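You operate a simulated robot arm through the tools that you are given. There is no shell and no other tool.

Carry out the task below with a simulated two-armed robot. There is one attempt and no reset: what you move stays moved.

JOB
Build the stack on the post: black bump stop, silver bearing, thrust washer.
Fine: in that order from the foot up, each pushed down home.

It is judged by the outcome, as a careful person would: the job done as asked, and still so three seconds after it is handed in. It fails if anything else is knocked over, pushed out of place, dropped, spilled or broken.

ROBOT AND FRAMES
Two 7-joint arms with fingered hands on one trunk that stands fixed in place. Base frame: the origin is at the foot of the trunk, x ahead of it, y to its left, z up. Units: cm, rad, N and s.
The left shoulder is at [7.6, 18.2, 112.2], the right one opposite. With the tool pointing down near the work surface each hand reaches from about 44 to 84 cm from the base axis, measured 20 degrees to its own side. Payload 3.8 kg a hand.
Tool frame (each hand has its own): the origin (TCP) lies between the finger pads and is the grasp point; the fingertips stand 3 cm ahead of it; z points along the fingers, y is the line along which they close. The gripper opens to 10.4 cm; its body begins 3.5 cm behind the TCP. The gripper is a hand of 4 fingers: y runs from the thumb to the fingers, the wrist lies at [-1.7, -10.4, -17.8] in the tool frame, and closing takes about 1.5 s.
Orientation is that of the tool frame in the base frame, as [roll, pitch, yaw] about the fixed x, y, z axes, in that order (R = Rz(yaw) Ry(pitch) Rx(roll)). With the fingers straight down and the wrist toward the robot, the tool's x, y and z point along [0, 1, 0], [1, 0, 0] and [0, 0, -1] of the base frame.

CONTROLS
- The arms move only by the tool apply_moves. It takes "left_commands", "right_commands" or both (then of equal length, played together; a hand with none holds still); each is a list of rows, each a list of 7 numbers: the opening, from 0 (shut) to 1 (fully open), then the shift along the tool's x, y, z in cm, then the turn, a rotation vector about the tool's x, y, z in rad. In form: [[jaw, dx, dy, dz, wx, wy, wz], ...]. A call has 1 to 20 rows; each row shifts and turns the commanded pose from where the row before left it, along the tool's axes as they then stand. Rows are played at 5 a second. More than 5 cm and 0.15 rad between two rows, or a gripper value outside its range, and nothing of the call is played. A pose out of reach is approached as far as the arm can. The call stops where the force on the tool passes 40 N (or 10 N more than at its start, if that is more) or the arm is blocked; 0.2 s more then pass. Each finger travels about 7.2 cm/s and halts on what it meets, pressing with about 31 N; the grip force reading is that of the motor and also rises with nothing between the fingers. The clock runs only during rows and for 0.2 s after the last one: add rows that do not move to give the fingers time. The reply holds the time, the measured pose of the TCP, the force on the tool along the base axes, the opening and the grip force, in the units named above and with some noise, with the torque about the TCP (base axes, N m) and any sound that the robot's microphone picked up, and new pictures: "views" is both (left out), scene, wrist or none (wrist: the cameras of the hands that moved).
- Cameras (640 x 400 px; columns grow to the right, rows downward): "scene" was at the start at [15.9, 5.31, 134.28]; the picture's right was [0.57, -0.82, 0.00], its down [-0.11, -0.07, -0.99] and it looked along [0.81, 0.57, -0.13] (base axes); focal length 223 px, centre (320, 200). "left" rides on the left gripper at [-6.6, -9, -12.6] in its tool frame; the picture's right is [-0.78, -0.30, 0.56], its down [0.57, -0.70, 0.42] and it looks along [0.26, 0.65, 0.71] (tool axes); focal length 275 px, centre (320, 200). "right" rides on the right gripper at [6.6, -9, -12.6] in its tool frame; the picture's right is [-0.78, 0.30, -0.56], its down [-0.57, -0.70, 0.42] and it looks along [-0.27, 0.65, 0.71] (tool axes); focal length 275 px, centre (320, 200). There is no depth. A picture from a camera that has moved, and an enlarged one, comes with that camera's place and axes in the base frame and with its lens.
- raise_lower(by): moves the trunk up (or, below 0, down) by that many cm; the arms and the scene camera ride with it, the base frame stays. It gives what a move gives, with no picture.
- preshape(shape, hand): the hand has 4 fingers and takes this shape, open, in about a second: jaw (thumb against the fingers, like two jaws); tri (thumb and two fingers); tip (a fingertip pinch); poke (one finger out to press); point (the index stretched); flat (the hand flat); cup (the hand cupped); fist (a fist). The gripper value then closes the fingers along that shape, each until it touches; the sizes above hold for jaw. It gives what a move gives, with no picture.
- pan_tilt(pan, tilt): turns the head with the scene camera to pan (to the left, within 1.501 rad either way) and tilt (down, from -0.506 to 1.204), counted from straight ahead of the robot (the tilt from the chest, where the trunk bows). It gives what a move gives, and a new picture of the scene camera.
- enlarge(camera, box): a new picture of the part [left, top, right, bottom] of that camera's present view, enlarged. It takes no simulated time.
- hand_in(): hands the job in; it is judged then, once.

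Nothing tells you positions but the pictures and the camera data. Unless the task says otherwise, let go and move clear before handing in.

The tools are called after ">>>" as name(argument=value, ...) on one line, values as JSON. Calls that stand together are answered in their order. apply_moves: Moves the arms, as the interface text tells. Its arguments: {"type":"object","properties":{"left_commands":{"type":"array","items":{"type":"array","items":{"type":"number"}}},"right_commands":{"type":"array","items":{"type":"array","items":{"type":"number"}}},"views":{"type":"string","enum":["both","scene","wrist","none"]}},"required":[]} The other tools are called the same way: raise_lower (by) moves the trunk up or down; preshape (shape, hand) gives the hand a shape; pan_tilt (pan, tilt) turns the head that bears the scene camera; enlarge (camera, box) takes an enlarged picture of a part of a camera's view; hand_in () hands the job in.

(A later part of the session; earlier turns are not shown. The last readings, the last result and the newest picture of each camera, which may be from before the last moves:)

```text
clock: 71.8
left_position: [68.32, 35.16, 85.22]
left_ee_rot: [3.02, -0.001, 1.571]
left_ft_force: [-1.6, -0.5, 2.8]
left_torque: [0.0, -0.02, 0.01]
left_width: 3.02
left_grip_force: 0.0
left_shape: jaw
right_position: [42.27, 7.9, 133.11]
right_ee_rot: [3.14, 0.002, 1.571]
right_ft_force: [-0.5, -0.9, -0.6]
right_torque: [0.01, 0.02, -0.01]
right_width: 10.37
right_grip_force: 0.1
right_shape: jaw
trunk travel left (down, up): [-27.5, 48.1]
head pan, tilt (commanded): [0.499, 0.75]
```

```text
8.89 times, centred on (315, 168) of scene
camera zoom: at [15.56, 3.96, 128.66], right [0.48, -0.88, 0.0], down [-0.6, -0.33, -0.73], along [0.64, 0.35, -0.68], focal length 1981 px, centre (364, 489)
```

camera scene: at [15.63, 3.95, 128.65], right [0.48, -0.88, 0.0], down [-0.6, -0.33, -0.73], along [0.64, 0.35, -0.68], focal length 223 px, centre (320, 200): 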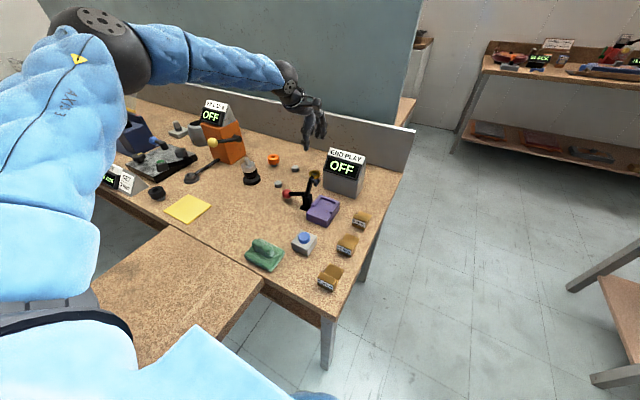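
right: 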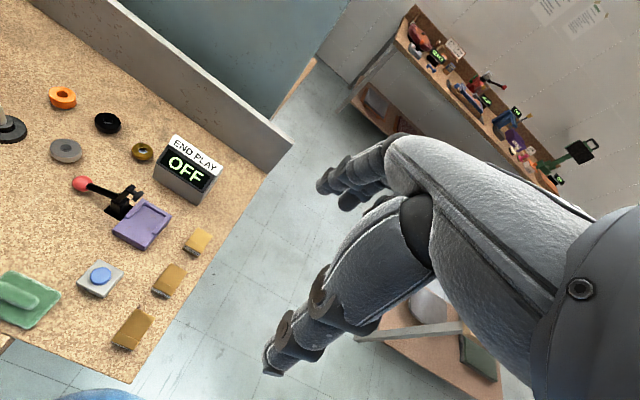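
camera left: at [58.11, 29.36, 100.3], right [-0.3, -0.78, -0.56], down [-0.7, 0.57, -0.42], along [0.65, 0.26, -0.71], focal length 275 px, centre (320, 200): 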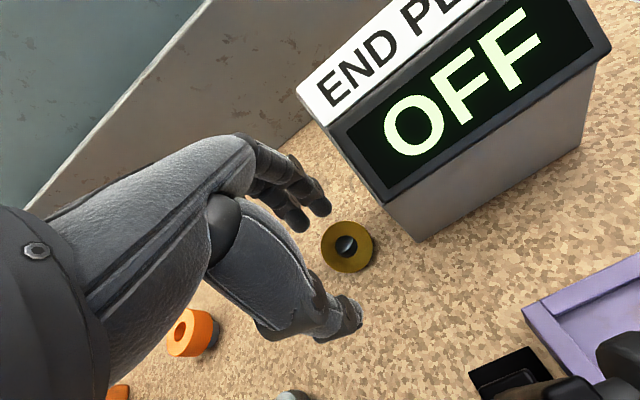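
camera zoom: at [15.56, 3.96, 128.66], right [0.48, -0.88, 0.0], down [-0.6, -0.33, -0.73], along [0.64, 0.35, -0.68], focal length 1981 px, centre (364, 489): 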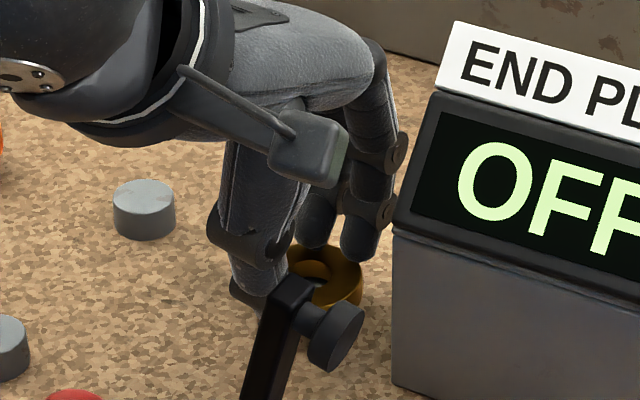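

The washer is now moving with the hand (small −x reaction, pressing about 3 N). I'll continue.

>>> apply_moves(left_commands=[[0.29, 0, 0.15, 0.02, 0, 0, 0], [0.29, 0, 0.15, 0.02, 0, 0, 0], [0.29, 0, 0.15, 0.02, 0, 0, 0], [0.29, 0, 0, 0, 0, 0, 0]], views="none")

>>> enlarge(camera="left", box=[250, 170, 410, 310])

>>> enlarge(camera="scene", box=[295, 145, 335, 190])

```text
clock: 72.8
left_position: [68.62, 35.24, 85.22]
left_ee_rot: [3.022, 0.0, 1.571]
left_ft_force: [-1.3, 0.2, 3.4]
left_torque: [0.02, 0.04, 0.02]
left_width: 3.03
left_grip_force: 0.1
left_shape: jaw
right_position: [42.39, 7.85, 133.21]
right_ee_rot: [3.141, 0.001, 1.57]
right_ft_force: [0.0, -0.5, -0.1]
right_torque: [0.01, 0.0, 0.01]
right_width: 10.35
right_grip_force: 0.1
right_shape: jaw
trunk travel left (down, up): [-27.5, 48.1]
head pan, tilt (commanded): [0.499, 0.75]
```

```text
2.86 times, centred on (330, 240) of left
camera zoom: at [58.08, 28.63, 96.55], right [-0.23, -0.78, -0.59], down [-0.65, 0.57, -0.51], along [0.73, 0.26, -0.63], focal length 786 px, centre (291, 86)
```

zoom: 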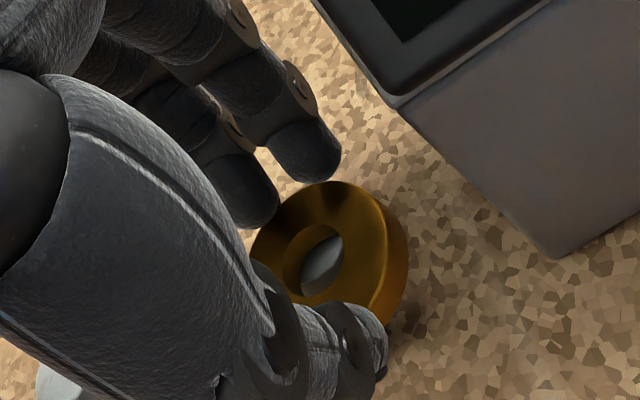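

```text
8.89 times, centred on (315, 168) of scene
camera zoom: at [15.56, 3.96, 128.67], right [0.48, -0.88, 0.0], down [-0.6, -0.33, -0.73], along [0.64, 0.35, -0.68], focal length 1981 px, centre (364, 489)
```

zoom: 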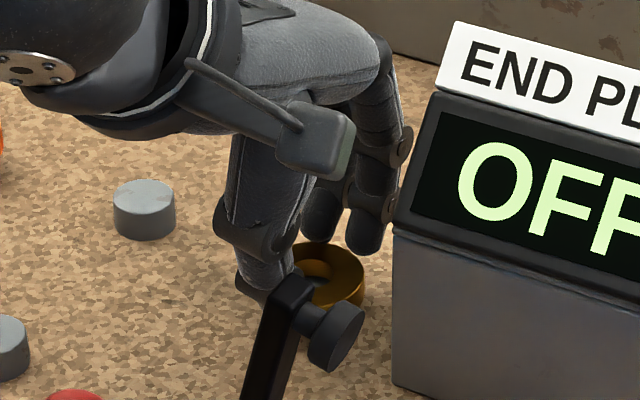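

>>> apply_moves(left_commands=[[0.29, 0, 0.15, 0.02, 0, 0, 0], [0.29, 0, 0.15, 0.02, 0, 0, 0], [0.29, 0, 0.15, 0.02, 0, 0, 0], [0.29, 0, 0, 0, 0, 0, 0]], views="none")

>>> enlarge(camera="left", box=[250, 170, 410, 310])

>>> enlarge(camera="scene", box=[295, 145, 335, 190])

```text
clock: 73.8
left_position: [69.15, 35.2, 85.31]
left_ee_rot: [3.021, 0.0, 1.57]
left_ft_force: [-0.4, -0.1, 2.2]
left_torque: [0.02, -0.04, -0.02]
left_width: 3.02
left_grip_force: 0.0
left_shape: jaw
right_position: [42.37, 7.79, 133.24]
right_ee_rot: [3.142, 0.0, 1.571]
right_ft_force: [0.7, 0.7, -0.5]
right_torque: [-0.02, -0.02, 0.01]
right_width: 10.35
right_grip_force: 0.1
right_shape: jaw
trunk travel left (down, up): [-27.5, 48.1]
head pan, tilt (commanded): [0.499, 0.75]
```

```text
2.86 times, centred on (330, 240) of left
camera zoom: at [58.56, 28.64, 96.58], right [-0.23, -0.78, -0.59], down [-0.65, 0.57, -0.51], along [0.73, 0.26, -0.63], focal length 786 px, centre (291, 86)
```

zoom: 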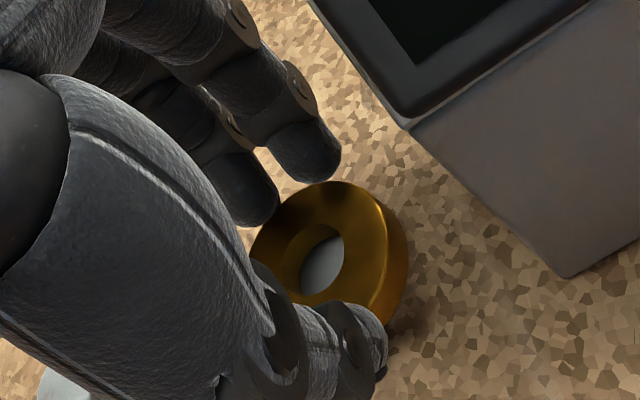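

```text
8.89 times, centred on (315, 168) of scene
camera zoom: at [15.58, 3.97, 128.66], right [0.48, -0.88, 0.0], down [-0.6, -0.33, -0.73], along [0.64, 0.35, -0.68], focal length 1981 px, centre (364, 489)
```

zoom: 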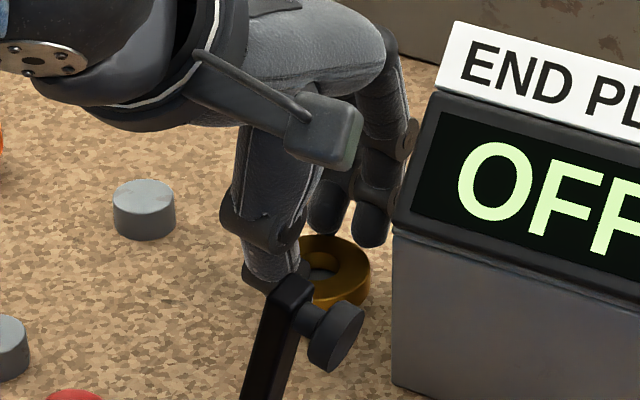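

The thumb is now pushing the washer positively: it stays fixed in the hand's view as the hand moves. I'll ease the press slightly and push about another 0.6 cm to centre it.

>>> apply_moves(left_commands=[[0.29, 0, 0.02, -0.12, 0, 0, 0], [0.29, 0, 0.15, 0.02, 0, 0, 0], [0.29, 0, 0.15, 0.02, 0, 0, 0], [0.29, 0, 0.15, 0.02, 0, 0, 0], [0.29, 0, 0, 0, 0, 0, 0]], views="none")

>>> enlarge(camera="left", box=[250, 170, 410, 310])

>>> enlarge(camera="scene", box=[295, 145, 335, 190])

```text
clock: 75.0
left_position: [69.52, 35.27, 85.23]
left_ee_rot: [3.02, 0.0, 1.571]
left_ft_force: [-0.1, -0.3, -0.7]
left_torque: [0.04, 0.02, -0.02]
left_width: 3.02
left_grip_force: 0.1
left_shape: jaw
right_position: [42.32, 7.89, 133.21]
right_ee_rot: [3.141, 0.0, 1.571]
right_ft_force: [0.3, 0.5, -0.3]
right_torque: [-0.01, 0.01, 0.01]
right_width: 10.35
right_grip_force: 0.1
right_shape: jaw
trunk travel left (down, up): [-27.5, 48.1]
head pan, tilt (commanded): [0.499, 0.75]
```

```text
2.86 times, centred on (330, 240) of left
camera zoom: at [59.07, 28.73, 96.63], right [-0.23, -0.78, -0.59], down [-0.65, 0.57, -0.51], along [0.73, 0.26, -0.63], focal length 786 px, centre (291, 86)
```

zoom: 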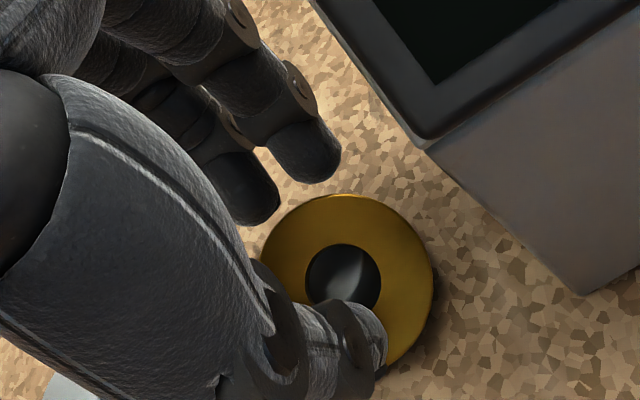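

```text
8.89 times, centred on (315, 168) of scene
camera zoom: at [15.6, 3.98, 128.66], right [0.48, -0.88, 0.0], down [-0.6, -0.33, -0.73], along [0.64, 0.35, -0.68], focal length 1981 px, centre (364, 489)
```

zoom: 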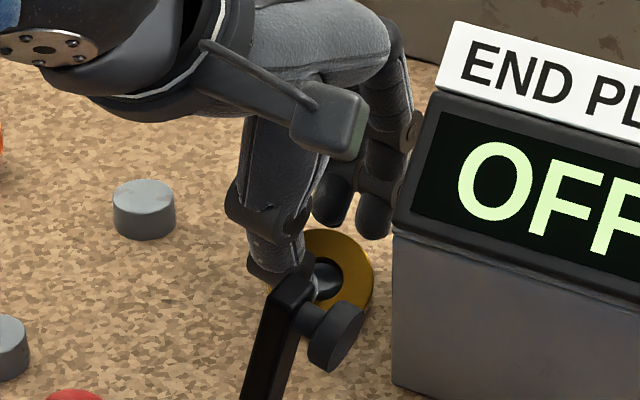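

Easing the press let it tip again, because the riser is offset toward +y as well as +x. I'll raise up and yaw the hand about 0.6 rad so the thumb pushes along the true direction toward the riser, staying clear of the lever and box.

>>> apply_moves(left_commands=[[0.29, 0, 0.1, -1.5, 0, 0, 0], [0.29, 0, 0.1, -2, 0.06, 0, 0], [0.29, 0, 0, -1.5, 0.06, 0, 0], [0.29, 0, 0, 0, 0, 0, -0.15], [0.29, 0, 0, 0, 0, 0, -0.15], [0.29, 0, 0, 0, 0, 0, -0.15], [0.29, 0, 0, 0, 0, 0, -0.15], [0.29, 0, 0, 0, 0, 0, 0], [0.29, 0, 0, 0, 0, 0, 0]], views="both")

>>> enlarge(camera="scene", box=[285, 125, 345, 190])

>>> enlarge(camera="left", box=[230, 150, 430, 350])

```text
clock: 77.0
left_position: [69.26, 35.15, 90.15]
left_ee_rot: [-3.141, 0.001, 2.171]
left_ft_force: [-0.6, -0.1, 0.1]
left_torque: [0.0, 0.0, 0.02]
left_width: 3.0
left_grip_force: 0.0
left_shape: jaw
right_position: [42.37, 7.83, 133.16]
right_ee_rot: [-3.141, -0.001, 1.57]
right_ft_force: [-0.1, -0.4, -0.1]
right_torque: [-0.04, -0.02, 0.01]
right_width: 10.36
right_grip_force: 0.1
right_shape: jaw
trunk travel left (down, up): [-27.5, 48.1]
head pan, tilt (commanded): [0.499, 0.75]
camera scene: at [15.61, 3.98, 128.66], right [0.48, -0.88, 0.0], down [-0.6, -0.33, -0.73], along [0.64, 0.35, -0.68], focal length 223 px, centre (320, 200)
camera left: at [65.45, 24.71, 102.71], right [0.19, -0.81, -0.56], down [-0.9, 0.08, -0.42], along [0.39, 0.58, -0.71], focal length 275 px, centre (320, 200)
```

scene: 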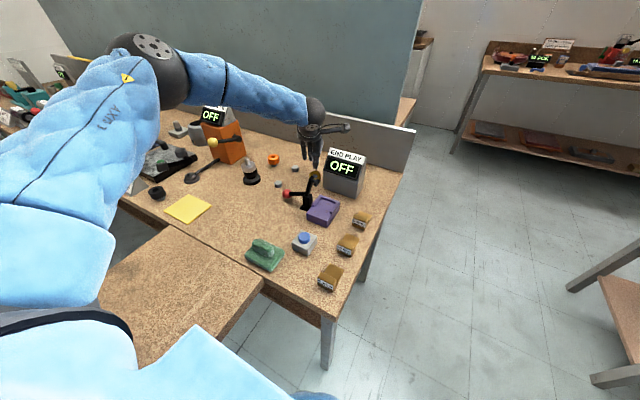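
left: 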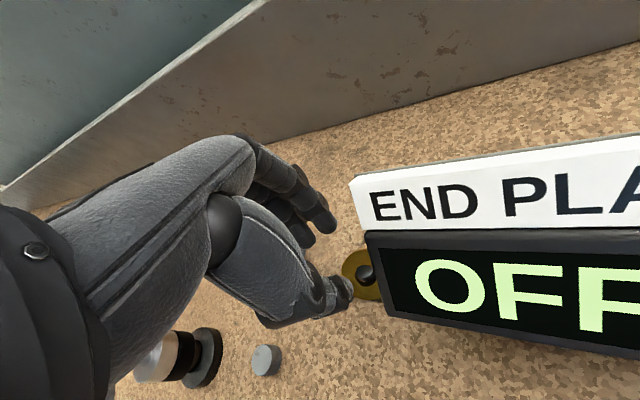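

```text
6.15 times, centred on (315, 158) of scene
camera zoom: at [15.61, 3.98, 128.66], right [0.48, -0.88, 0.0], down [-0.6, -0.33, -0.73], along [0.64, 0.35, -0.68], focal length 1372 px, centre (351, 462)
```

zoom: 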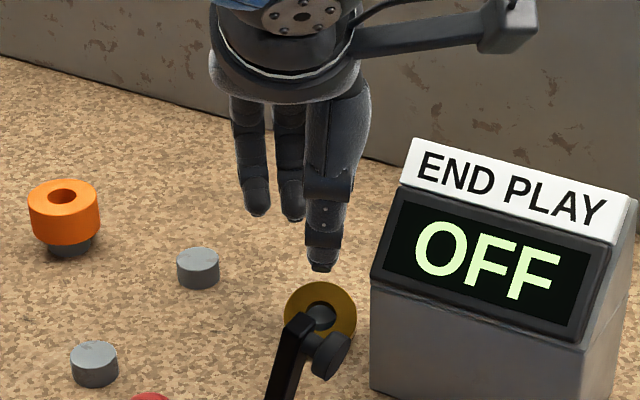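

```text
2.00 times, centred on (330, 250) of left
camera zoom: at [65.45, 24.71, 102.71], right [0.19, -0.81, -0.56], down [-0.9, 0.08, -0.42], along [0.39, 0.58, -0.71], focal length 551 px, centre (300, 100)
```

zoom: 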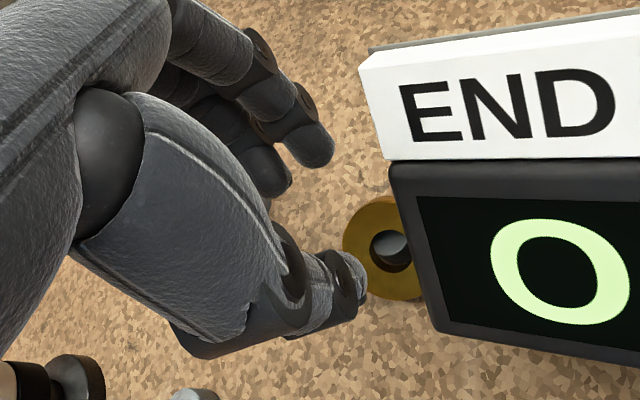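

The hand is yawed and clear of the box and lever. I'll get a clean look at the washer and riser from the right wrist camera and the scene camera before the next attempt.

>>> apply_moves(left_commands=[[0.29, 0, 0, -3, 0, 0, 0], [0.29, 2, 1, -2, 0, 0, 0], [0.29, 2, 1, 0, 0, 0, 0], [0.29, 0, 0, 0, 0, 0, 0]], views="none")

>>> enlarge(camera="right", box=[125, 130, 165, 170])

>>> enlarge(camera="scene", box=[303, 160, 329, 186])

>>> enlarge(camera="left", box=[230, 150, 500, 390])

```text
clock: 78.0
left_position: [68.69, 39.63, 95.62]
left_ee_rot: [-3.141, 0.0, 2.169]
left_ft_force: [-0.4, -0.3, -0.2]
left_torque: [0.01, 0.0, 0.03]
left_width: 3.04
left_grip_force: 0.0
left_shape: jaw
right_position: [42.3, 7.86, 133.17]
right_ee_rot: [3.141, 0.002, 1.571]
right_ft_force: [0.1, -0.3, 0.2]
right_torque: [0.0, 0.04, 0.03]
right_width: 10.35
right_grip_force: 0.0
right_shape: jaw
trunk travel left (down, up): [-27.5, 48.1]
head pan, tilt (commanded): [0.499, 0.75]
```

```text
10.00 times, centred on (145, 150) of right
camera zoom: at [33.53, 14.64, 145.7], right [0.3, -0.78, 0.56], down [-0.7, -0.57, -0.42], along [0.65, -0.26, -0.71], focal length 2753 px, centre (2070, 700)
```

zoom: 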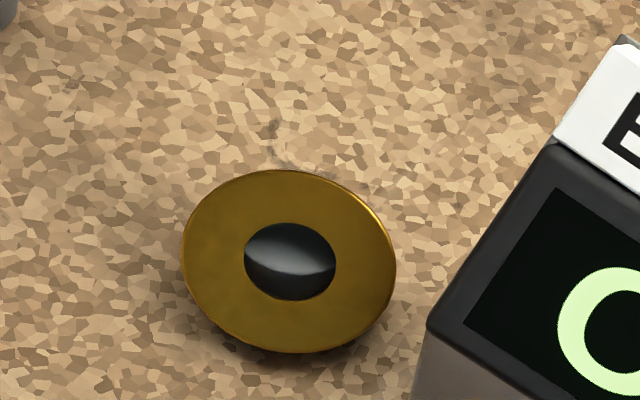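

```text
15.38 times, centred on (316, 173) of scene
camera zoom: at [15.6, 3.95, 128.66], right [0.48, -0.88, 0.0], down [-0.6, -0.33, -0.73], along [0.64, 0.35, -0.68], focal length 3429 px, centre (382, 615)
```

zoom: 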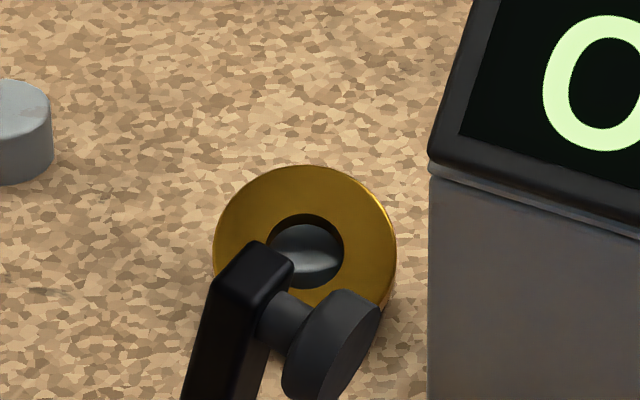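

```text
1.67 times, centred on (365, 270) of left
camera zoom: at [64.94, 29.12, 108.03], right [0.19, -0.81, -0.56], down [-0.9, 0.08, -0.42], along [0.39, 0.58, -0.71], focal length 459 px, centre (245, 83)
```

zoom: 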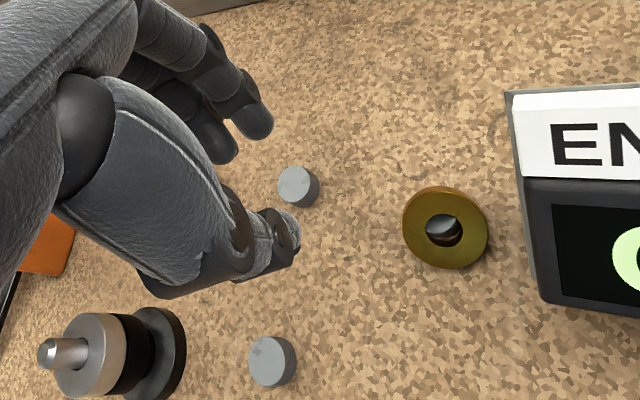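

I now have a clear reference: the washer's home spot on the riser is about (1.1, 0.8) cm from where it leans now, which matches the new yaw direction. I'll move into position for the press-and-push along that line.

>>> apply_moves(left_commands=[[0.33, -2, -1.7, 0, 0, 0, 0], [0.33, -1.97, -1.63, 0, 0, 0, 0], [0.33, 0, 0, 0, -0.06, 0, 0], [0.33, 0, 0, 0, -0.06, 0, 0], [0.33, 0, -0.23, 1.89, 0, 0, 0], [0.33, 0, -0.23, 1.89, 0, 0, 0], [0.33, 0, -0.23, 1.89, 0, 0, 0], [0.33, 0, -0.23, 1.89, 0, 0, 0], [0.33, 0, 0, 0, 0, 0, 0]], views="none")

>>> enlarge(camera="scene", box=[290, 135, 340, 190])

>>> enlarge(camera="left", box=[250, 170, 430, 320])

>>> enlarge(camera="right", box=[105, 100, 185, 175])

```text
clock: 80.0
left_position: [68.25, 34.44, 87.62]
left_ee_rot: [3.02, 0.0, 2.171]
left_ft_force: [-0.7, -0.3, -0.3]
left_torque: [0.0, 0.0, 0.01]
left_width: 3.41
left_grip_force: 0.0
left_shape: jaw
right_position: [42.31, 7.95, 133.12]
right_ee_rot: [3.141, 0.0, 1.571]
right_ft_force: [-0.1, 0.2, -0.4]
right_torque: [-0.03, 0.02, 0.0]
right_width: 10.37
right_grip_force: 0.0
right_shape: jaw
trunk travel left (down, up): [-27.5, 48.1]
head pan, tilt (commanded): [0.499, 0.75]
```

```text
7.27 times, centred on (315, 162) of scene
camera zoom: at [15.58, 3.97, 128.66], right [0.48, -0.88, 0.0], down [-0.6, -0.33, -0.73], along [0.64, 0.35, -0.68], focal length 1621 px, centre (356, 473)
```

zoom: 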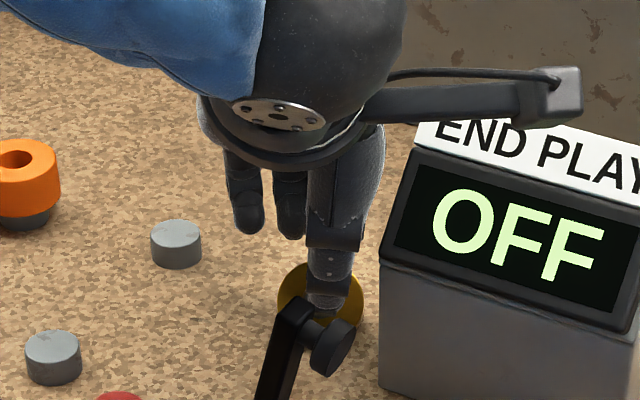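

```text
2.67 times, centred on (340, 245) of left
camera zoom: at [63.26, 23.2, 98.9], right [0.25, -0.77, -0.59], down [-0.86, 0.11, -0.51], along [0.45, 0.63, -0.63], focal length 734 px, centre (267, 80)
```

zoom: 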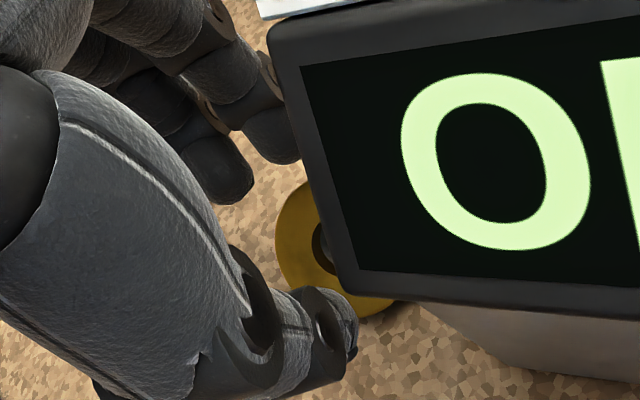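

```text
5.33 times, centred on (145, 138) of right
camera zoom: at [33.51, 14.66, 145.71], right [0.3, -0.78, 0.56], down [-0.7, -0.57, -0.42], along [0.65, -0.26, -0.71], focal length 1468 px, centre (1253, 533)
```

zoom: 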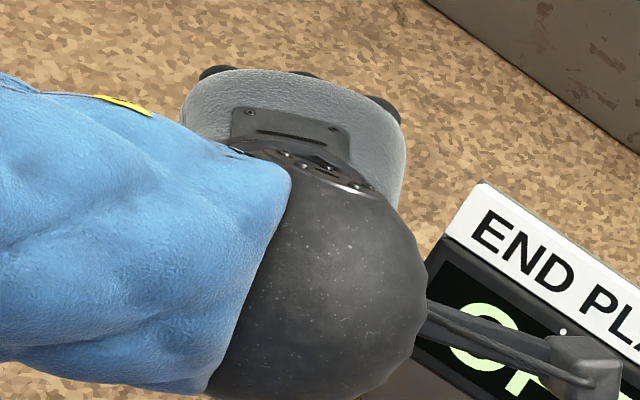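

Finger positions match my estimate of the washer's raised side. I'll lower gently now, with the scene view as guide.

>>> apply_moves(left_commands=[[0.33, 0, -0.06, 0.5, 0, 0, 0], [0.33, 0, -0.06, 0.5, 0, 0, 0], [0.33, 0, -0.04, 0.3, 0, 0, 0], [0.33, 0, -0.03, 0.25, 0, 0, 0], [0.33, 0, -0.03, 0.25, 0, 0, 0], [0.33, 0, 0, 0, 0, 0, 0]], views="none")

>>> enlarge(camera="scene", box=[295, 145, 335, 190])

>>> enlarge(camera="left", box=[250, 170, 430, 320])

```text
clock: 81.4
left_position: [68.22, 34.49, 85.76]
left_ee_rot: [3.019, 0.001, 2.169]
left_ft_force: [0.0, -0.2, 0.4]
left_torque: [0.0, 0.03, -0.04]
left_width: 3.39
left_grip_force: 0.0
left_shape: jaw
right_position: [42.33, 8.0, 133.27]
right_ee_rot: [-3.141, 0.0, 1.573]
right_ft_force: [1.2, -0.3, -0.2]
right_torque: [-0.02, -0.05, 0.01]
right_width: 10.35
right_grip_force: 0.0
right_shape: jaw
trunk travel left (down, up): [-27.5, 48.1]
head pan, tilt (commanded): [0.499, 0.75]
```

```text
8.89 times, centred on (315, 168) of scene
camera zoom: at [15.6, 3.97, 128.66], right [0.48, -0.88, 0.0], down [-0.6, -0.33, -0.73], along [0.64, 0.35, -0.68], focal length 1981 px, centre (364, 489)
```

zoom: 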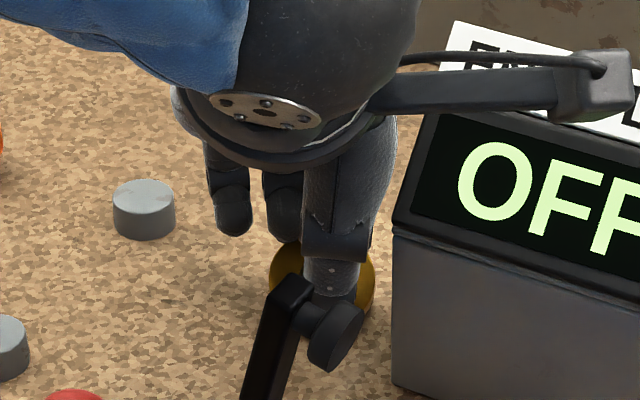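

```text
2.67 times, centred on (340, 245) of left
camera zoom: at [63.16, 23.22, 97.13], right [0.25, -0.77, -0.59], down [-0.86, 0.11, -0.51], along [0.45, 0.63, -0.63], focal length 734 px, centre (267, 80)
```

zoom: 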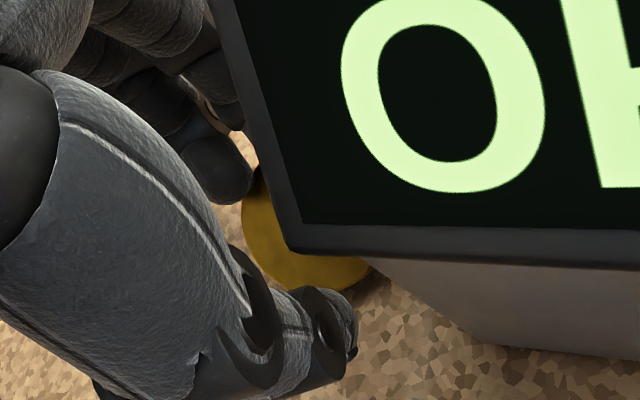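

>>> apply_moves(left_commands=[[0.33, 0, -0.02, 0.2, 0, 0, 0], [0.33, 0, -0.02, 0.2, 0, 0, 0], [0.33, 0, -0.02, 0.15, 0, 0, 0], [0.33, 0, 0, 0, 0, 0, 0]], views="none")

>>> enlarge(camera="scene", box=[295, 145, 335, 190])

>>> enlarge(camera="left", box=[250, 170, 430, 320])

```text
clock: 82.4
left_position: [68.24, 34.62, 85.23]
left_ee_rot: [3.021, -0.001, 2.168]
left_ft_force: [0.3, 0.1, 2.0]
left_torque: [0.06, -0.03, 0.01]
left_width: 3.45
left_grip_force: 0.1
left_shape: jaw
right_position: [42.35, 7.95, 133.19]
right_ee_rot: [3.141, 0.001, 1.572]
right_ft_force: [0.2, -0.4, 0.3]
right_torque: [0.02, 0.02, -0.02]
right_width: 10.34
right_grip_force: 0.1
right_shape: jaw
trunk travel left (down, up): [-27.5, 48.1]
head pan, tilt (commanded): [0.499, 0.75]
```

```text
8.89 times, centred on (315, 168) of scene
camera zoom: at [15.59, 3.97, 128.66], right [0.48, -0.88, 0.0], down [-0.6, -0.33, -0.73], along [0.64, 0.35, -0.68], focal length 1981 px, centre (364, 489)
```

zoom: 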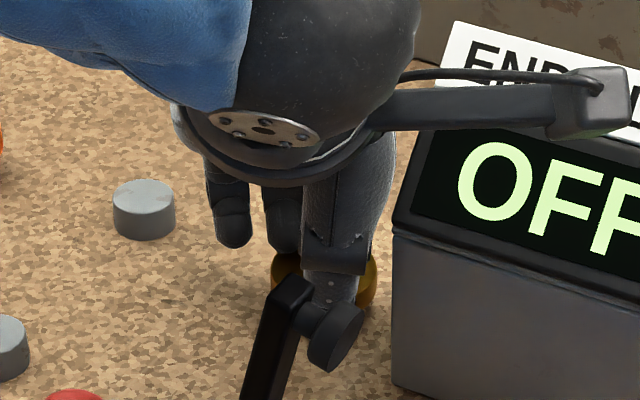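

```text
2.67 times, centred on (340, 245) of left
camera zoom: at [63.15, 23.26, 96.55], right [0.25, -0.77, -0.59], down [-0.86, 0.11, -0.51], along [0.45, 0.63, -0.63], focal length 734 px, centre (267, 80)
```

zoom: 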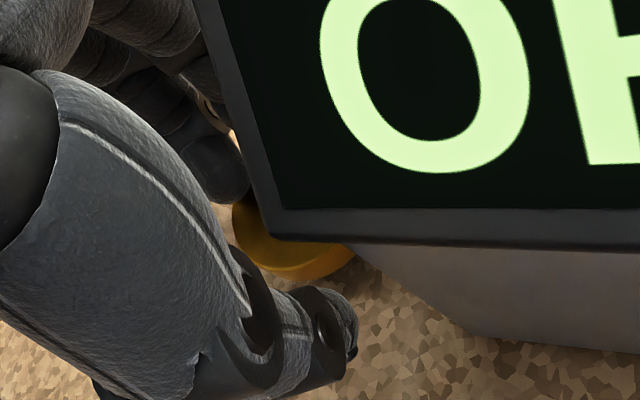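

It's level again under a light press. I'll press slightly firmer and push along the hand's forward direction in small steps.

>>> apply_moves(left_commands=[[0.33, 0, -0.01, 0.1, 0, 0, 0], [0.33, 0, 0.15, 0.02, 0, 0, 0], [0.33, 0, 0.15, 0.02, 0, 0, 0], [0.33, 0, 0.15, 0.02, 0, 0, 0], [0.33, 0, 0.15, 0.02, 0, 0, 0], [0.33, 0, 0, 0, 0, 0, 0]], views="none")

>>> enlarge(camera="scene", box=[295, 145, 335, 190])

>>> enlarge(camera="left", box=[250, 170, 430, 320])

```text
clock: 83.8
left_position: [68.57, 34.79, 85.16]
left_ee_rot: [3.021, 0.0, 2.17]
left_ft_force: [-1.8, -0.4, 4.1]
left_torque: [0.07, -0.03, -0.01]
left_width: 3.41
left_grip_force: 0.0
left_shape: jaw
right_position: [42.21, 7.91, 133.17]
right_ee_rot: [3.142, -0.001, 1.572]
right_ft_force: [-0.6, 0.8, -0.4]
right_torque: [0.0, 0.02, 0.0]
right_width: 10.38
right_grip_force: 0.1
right_shape: jaw
trunk travel left (down, up): [-27.5, 48.1]
head pan, tilt (commanded): [0.499, 0.75]
```

```text
8.89 times, centred on (315, 168) of scene
camera zoom: at [15.55, 3.95, 128.67], right [0.48, -0.88, 0.0], down [-0.6, -0.33, -0.73], along [0.64, 0.35, -0.68], focal length 1981 px, centre (364, 489)
```

zoom: 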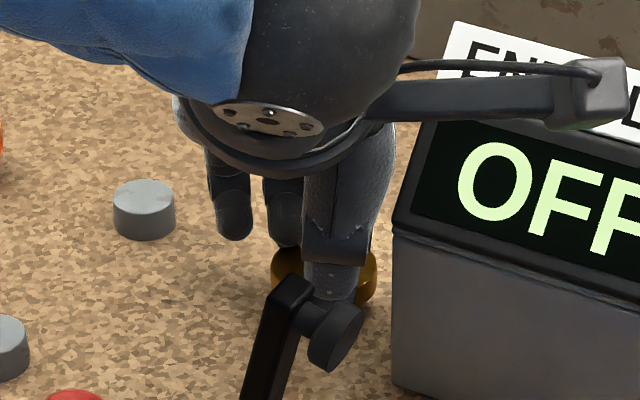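

```text
2.67 times, centred on (340, 245) of left
camera zoom: at [63.64, 23.52, 96.51], right [0.25, -0.77, -0.59], down [-0.86, 0.11, -0.51], along [0.45, 0.63, -0.63], focal length 734 px, centre (267, 80)
```

zoom: 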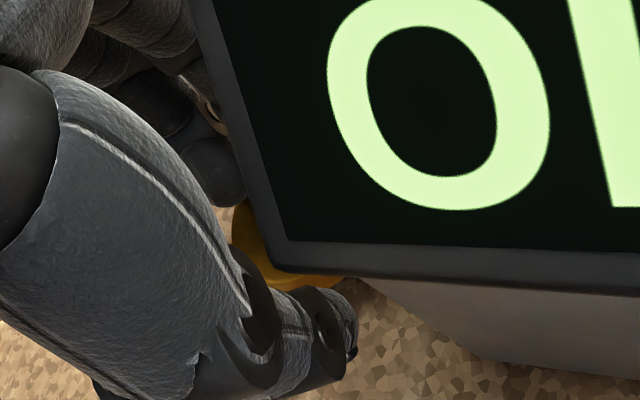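

>>> apply_moves(left_commands=[[0.33, 0, 0.15, 0.02, 0, 0, 0], [0.33, 0, 0.15, 0.02, 0, 0, 0], [0.33, 0, 0.15, 0.02, 0, 0, 0], [0.33, 0, 0.15, 0.02, 0, 0, 0], [0.33, 0, 0, 0, 0, 0, 0]], views="none")

>>> enlarge(camera="scene", box=[295, 145, 335, 190])

>>> enlarge(camera="left", box=[250, 170, 430, 320])

```text
clock: 85.0
left_position: [69.06, 35.09, 85.16]
left_ee_rot: [3.023, 0.0, 2.169]
left_ft_force: [-0.2, -0.7, 1.0]
left_torque: [0.02, 0.01, -0.04]
left_width: 3.43
left_grip_force: 0.2
left_shape: jaw
right_position: [42.32, 7.82, 133.17]
right_ee_rot: [-3.141, 0.0, 1.571]
right_ft_force: [0.0, 0.3, 0.2]
right_torque: [0.0, 0.01, 0.01]
right_width: 10.34
right_grip_force: 0.0
right_shape: jaw
trunk travel left (down, up): [-27.5, 48.1]
head pan, tilt (commanded): [0.499, 0.75]
```

```text
8.89 times, centred on (315, 168) of scene
camera zoom: at [15.59, 3.97, 128.66], right [0.48, -0.88, 0.0], down [-0.6, -0.33, -0.73], along [0.64, 0.35, -0.68], focal length 1981 px, centre (364, 489)
```

zoom: 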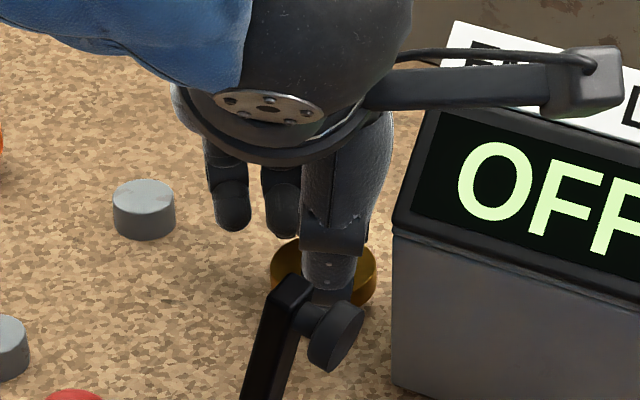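

```text
2.67 times, centred on (340, 245) of left
camera zoom: at [64.12, 23.88, 96.54], right [0.25, -0.77, -0.59], down [-0.86, 0.11, -0.51], along [0.45, 0.63, -0.63], focal length 734 px, centre (267, 80)
```

zoom: 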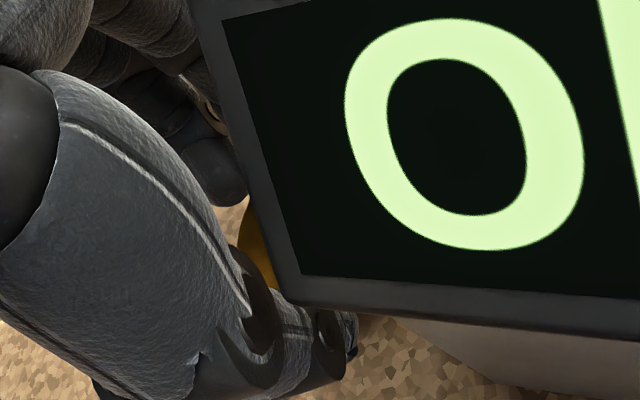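

>>> apply_moves(left_commands=[[0.33, 0, 0.0, 0.08, 0, 0, 0], [0.33, 0, 0.15, 0.02, 0, 0, 0], [0.33, 0, 0.15, 0.02, 0, 0, 0], [0.33, 0, 0, 0, 0, 0, 0]], views="none")

>>> enlarge(camera="scene", box=[300, 155, 330, 190])

>>> enlarge(camera="left", box=[280, 220, 360, 300])

```text
clock: 86.0
left_position: [69.31, 35.41, 85.01]
left_ee_rot: [3.024, -0.002, 2.17]
left_ft_force: [-0.4, 0.1, -0.1]
left_torque: [0.0, -0.02, -0.02]
left_width: 3.39
left_grip_force: 0.1
left_shape: jaw
right_position: [42.43, 7.85, 133.27]
right_ee_rot: [3.141, -0.001, 1.57]
right_ft_force: [-0.9, 0.6, 0.5]
right_torque: [0.01, -0.01, 0.0]
right_width: 10.38
right_grip_force: 0.1
right_shape: jaw
trunk travel left (down, up): [-27.5, 48.1]
head pan, tilt (commanded): [0.499, 0.75]
```

```text
11.43 times, centred on (315, 172) of scene
camera zoom: at [15.61, 3.98, 128.66], right [0.48, -0.88, 0.0], down [-0.6, -0.33, -0.73], along [0.64, 0.35, -0.68], focal length 2547 px, centre (377, 514)
```

zoom: 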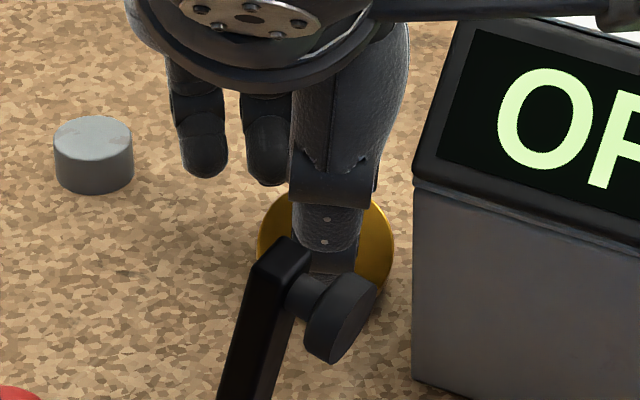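

```text
5.00 times, centred on (320, 260) of left
camera zoom: at [64.36, 24.16, 96.5], right [0.25, -0.77, -0.59], down [-0.86, 0.11, -0.51], along [0.45, 0.63, -0.63], focal length 1376 px, centre (320, -100)
```

zoom: 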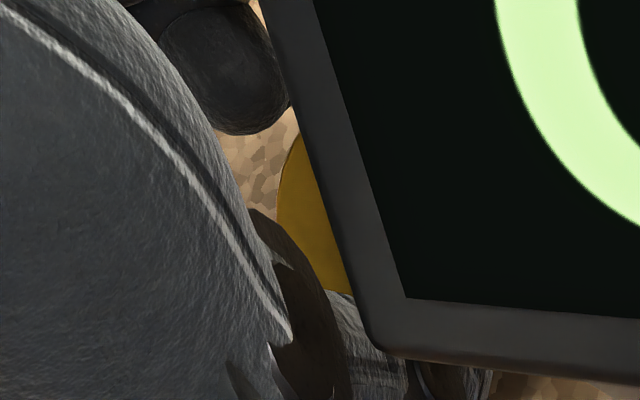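

The washer tipped again because the fingers slid past its rim. A more positive method is to put a single fingertip into its bore: this both levels it and lets me drag it to the riser's centre. I'll rise clear, set the "poke" shape, and see where that fingertip sits.

>>> apply_moves(left_commands=[[0.33, 0, 0, -1.5, 0, 0, 0], [0.33, 0, 0, -2, 0.06, 0, 0], [0.33, 0, 0, -2, 0.06, 0, 0], [0.33, 0, 0, -2, 0, 0, 0], [0.33, 0, 0, -2, 0, 0, 0], [0.33, 0, 0, 0, 0, 0, 0]], views="none")

>>> preshape(hand="left", shape="poke")

>>> enlarge(camera="scene", box=[275, 100, 345, 190])

>>> enlarge(camera="left", box=[160, 80, 480, 390])

```text
clock: 87.4
left_position: [69.0, 35.11, 94.59]
left_ee_rot: [-3.14, 0.001, 2.171]
left_ft_force: [0.0, -0.5, -0.3]
left_torque: [0.0, 0.0, 0.02]
left_width: 3.42
left_grip_force: 0.1
left_shape: jaw
right_position: [42.28, 7.91, 133.11]
right_ee_rot: [-3.141, 0.0, 1.571]
right_ft_force: [-0.6, 1.0, -0.7]
right_torque: [-0.01, -0.01, -0.01]
right_width: 10.37
right_grip_force: 0.1
right_shape: jaw
trunk travel left (down, up): [-27.5, 48.1]
head pan, tilt (commanded): [0.499, 0.75]
```

```text
clock: 88.3
left_position: [68.95, 35.12, 94.6]
left_ee_rot: [3.141, 0.0, 2.17]
left_ft_force: [0.4, 0.2, -1.0]
left_torque: [0.01, 0.03, 0.01]
left_width: 0.0
left_grip_force: 0.1
left_shape: poke
right_position: [42.34, 7.87, 133.17]
right_ee_rot: [3.141, 0.001, 1.572]
right_ft_force: [0.1, 0.5, 0.0]
right_torque: [0.0, 0.04, -0.03]
right_width: 10.36
right_grip_force: 0.1
right_shape: jaw
trunk travel left (down, up): [-27.5, 48.1]
head pan, tilt (commanded): [0.499, 0.75]
```

```text
4.44 times, centred on (310, 145) of scene
camera zoom: at [15.61, 3.98, 128.66], right [0.48, -0.88, 0.0], down [-0.6, -0.33, -0.73], along [0.64, 0.35, -0.68], focal length 991 px, centre (364, 444)
```

zoom: 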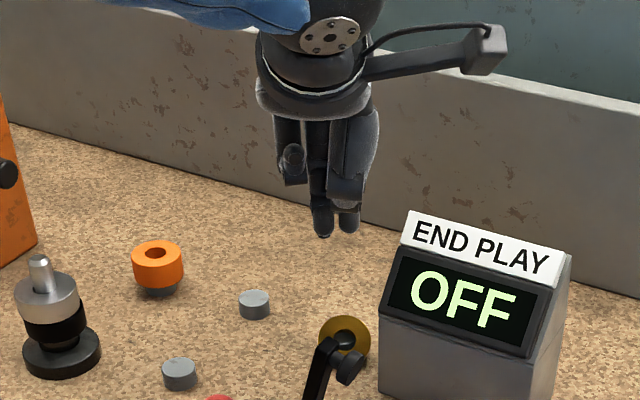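

```text
1.29 times, centred on (320, 235) of left
camera zoom: at [65.2, 24.63, 107.15], right [0.19, -0.81, -0.56], down [-0.9, 0.08, -0.42], along [0.39, 0.58, -0.71], focal length 355 px, centre (320, 155)
```

zoom: 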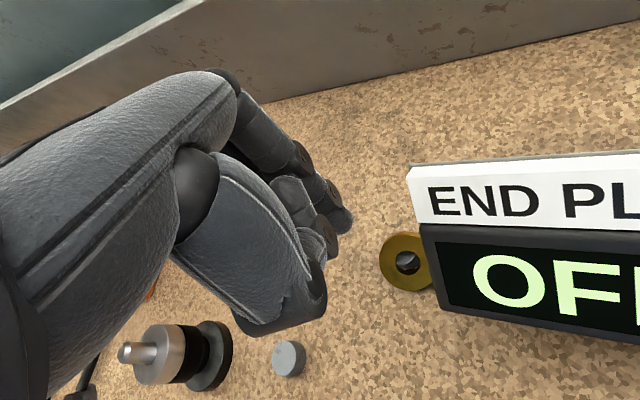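

>>> enlarge(camera="scene", box=[295, 115, 335, 160])

>>> enlarge(camera="left", box=[250, 170, 400, 320])

>>> enlarge(camera="right", box=[100, 60, 200, 170])

```text
8.89 times, centred on (315, 138) of scene
camera zoom: at [15.61, 3.98, 128.66], right [0.48, -0.88, 0.0], down [-0.6, -0.33, -0.73], along [0.64, 0.35, -0.68], focal length 1981 px, centre (364, 756)
```

zoom: 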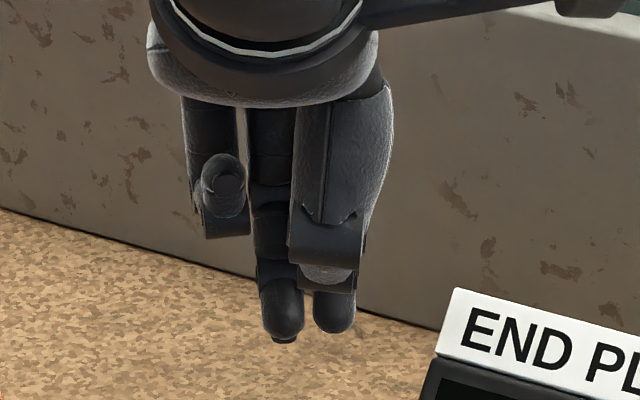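

```text
2.67 times, centred on (325, 245) of left
camera zoom: at [65.2, 24.63, 107.15], right [0.19, -0.81, -0.56], down [-0.9, 0.08, -0.42], along [0.39, 0.58, -0.71], focal length 734 px, centre (307, 80)
```

zoom: 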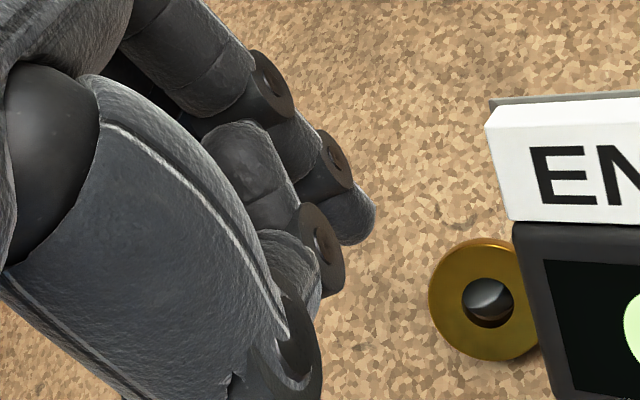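

```text
3.64 times, centred on (150, 115) of right
camera zoom: at [33.54, 14.67, 145.7], right [0.3, -0.78, 0.56], down [-0.7, -0.57, -0.42], along [0.65, -0.27, -0.71], focal length 1001 px, centre (938, 509)
```

zoom: 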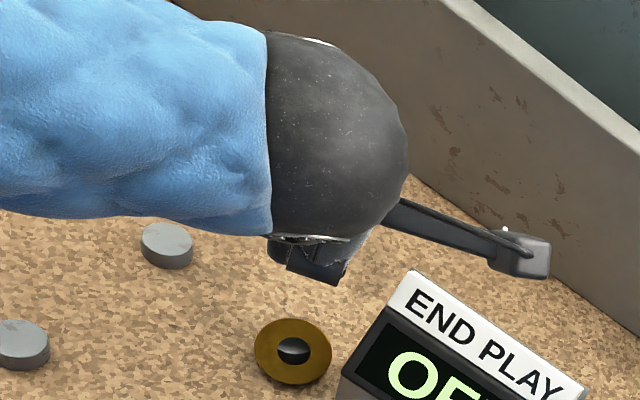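

>>> preshape(hand="left", shape="point")

>>> enlarge(camera="scene", box=[295, 115, 335, 160])

>>> enlarge(camera="left", box=[250, 170, 400, 320])

```text
clock: 89.2
left_position: [69.05, 35.08, 94.67]
left_ee_rot: [-3.14, -0.001, 2.17]
left_ft_force: [-1.3, -0.5, 0.2]
left_torque: [0.01, 0.02, 0.01]
left_width: 0.0
left_grip_force: 0.0
left_shape: point
right_position: [42.29, 7.92, 133.12]
right_ee_rot: [-3.142, 0.0, 1.571]
right_ft_force: [-0.1, 1.0, 0.3]
right_torque: [0.02, -0.01, 0.01]
right_width: 10.36
right_grip_force: 0.0
right_shape: jaw
trunk travel left (down, up): [-27.5, 48.1]
head pan, tilt (commanded): [0.499, 0.75]
```

```text
8.89 times, centred on (315, 138) of scene
camera zoom: at [15.6, 3.98, 128.66], right [0.48, -0.88, 0.0], down [-0.6, -0.33, -0.73], along [0.64, 0.35, -0.68], focal length 1981 px, centre (364, 756)
```

zoom: 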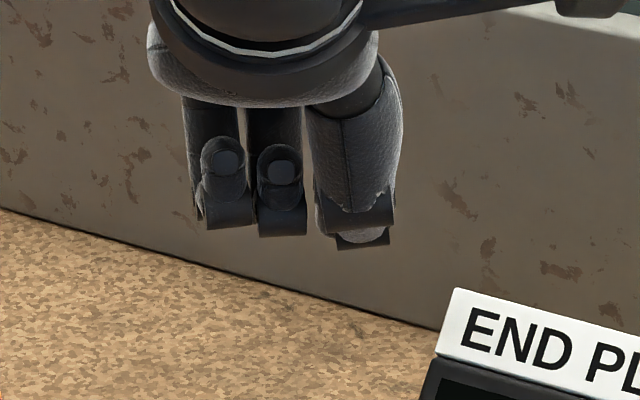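

```text
2.67 times, centred on (325, 245) of left
camera zoom: at [65.2, 24.63, 107.16], right [0.19, -0.81, -0.56], down [-0.9, 0.08, -0.42], along [0.39, 0.58, -0.71], focal length 734 px, centre (307, 80)
```

zoom: 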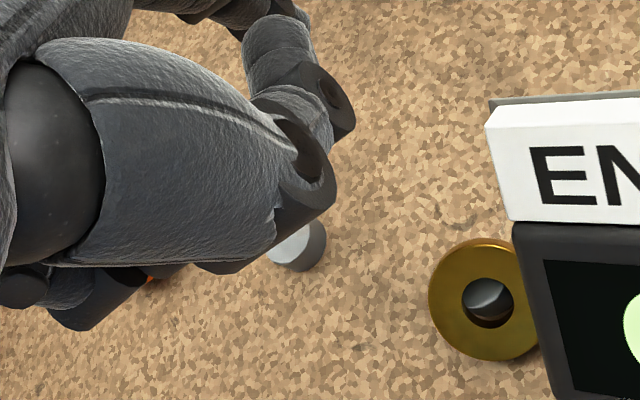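

"Point" and "poke" don't give one downward finger here. I'll check the "tip" shape (thumb and index only).

>>> preshape(hand="left", shape="tip")

>>> enlarge(camera="scene", box=[295, 115, 335, 160])

>>> enlarge(camera="left", box=[200, 120, 420, 340])

```text
clock: 90.1
left_position: [68.96, 35.15, 94.64]
left_ee_rot: [-3.141, 0.001, 2.169]
left_ft_force: [0.5, 0.1, 0.6]
left_torque: [0.01, 0.01, -0.03]
left_width: 10.4
left_grip_force: 0.0
left_shape: tip
right_position: [42.27, 7.99, 133.21]
right_ee_rot: [-3.141, 0.001, 1.57]
right_ft_force: [0.0, -0.3, 1.0]
right_torque: [0.01, 0.0, 0.0]
right_width: 10.35
right_grip_force: 0.1
right_shape: jaw
trunk travel left (down, up): [-27.5, 48.1]
head pan, tilt (commanded): [0.499, 0.75]
```

```text
8.89 times, centred on (315, 138) of scene
camera zoom: at [15.6, 3.98, 128.66], right [0.48, -0.88, 0.0], down [-0.6, -0.33, -0.73], along [0.64, 0.35, -0.68], focal length 1981 px, centre (364, 756)
```

zoom: 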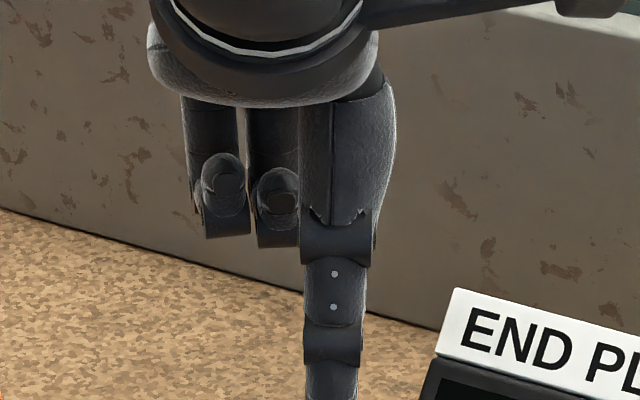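

```text
1.82 times, centred on (310, 230) of left
camera zoom: at [65.2, 24.63, 107.16], right [0.19, -0.81, -0.56], down [-0.9, 0.08, -0.42], along [0.39, 0.58, -0.71], focal length 500 px, centre (338, 146)
```

zoom: 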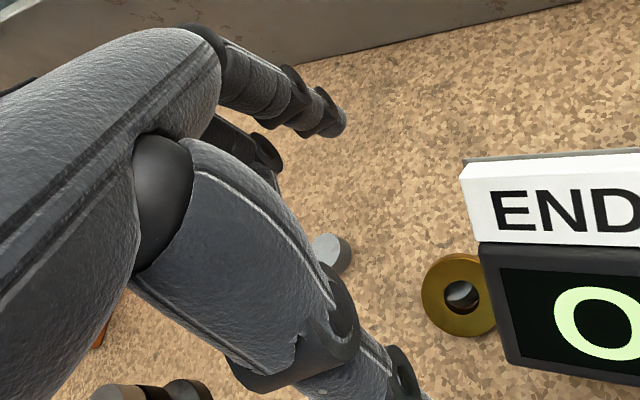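

"Tip" leaves just the thumb and index extended, which is what I need. I'll return the yaw to square (better camera view), set a moderate opening, and position the index finger over the washer's bore.

>>> apply_moves(left_commands=[[0.8, 0, 0, 0, 0, 0, 0.15], [0.6, 0, 0, 0, 0, 0, 0.15], [0.5, 0, 0, 0, 0, 0, 0.15], [0.5, 0.8, -2.0, 0, 0, 0, 0.15], [0.5, 0, -1.0, 2, 0, 0, 0], [0.5, 0, 0, 2, 0, 0, 0], [0.5, 0, 0, 0, 0, 0, 0], [0.5, 0, 0, 0, 0, 0, 0]], views="none")

>>> enlarge(camera="scene", box=[285, 115, 345, 190])

>>> enlarge(camera="left", box=[230, 150, 430, 350])

```text
clock: 91.9
left_position: [65.73, 35.52, 90.63]
left_ee_rot: [-3.141, -0.001, 1.571]
left_ft_force: [-0.2, 0.7, -1.1]
left_torque: [0.0, 0.02, -0.03]
left_width: 5.24
left_grip_force: 0.2
left_shape: tip
right_position: [42.46, 7.89, 133.25]
right_ee_rot: [-3.141, 0.0, 1.571]
right_ft_force: [-1.0, -0.6, -0.2]
right_torque: [-0.03, 0.01, -0.02]
right_width: 10.36
right_grip_force: 0.1
right_shape: jaw
trunk travel left (down, up): [-27.5, 48.1]
head pan, tilt (commanded): [0.499, 0.75]
```

```text
5.33 times, centred on (315, 152) of scene
camera zoom: at [15.61, 3.99, 128.66], right [0.48, -0.88, 0.0], down [-0.6, -0.33, -0.73], along [0.64, 0.35, -0.68], focal length 1189 px, centre (347, 453)
```

zoom: 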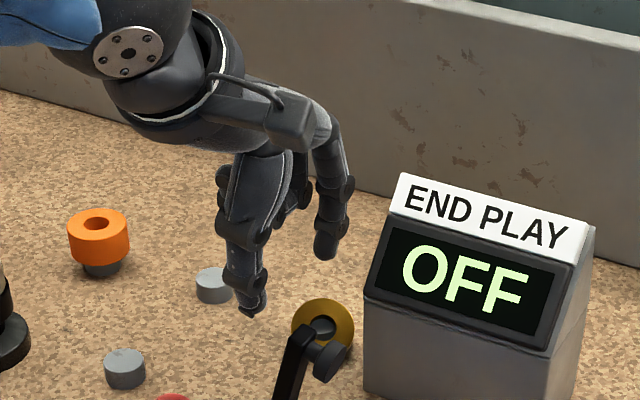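

```text
2.00 times, centred on (330, 250) of left
camera zoom: at [56.73, 29.13, 103.17], right [-0.3, -0.78, -0.56], down [-0.7, 0.57, -0.42], along [0.65, 0.26, -0.71], focal length 551 px, centre (300, 100)
```

zoom: 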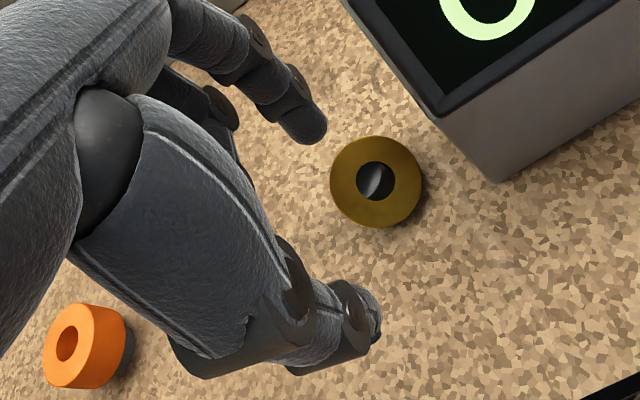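

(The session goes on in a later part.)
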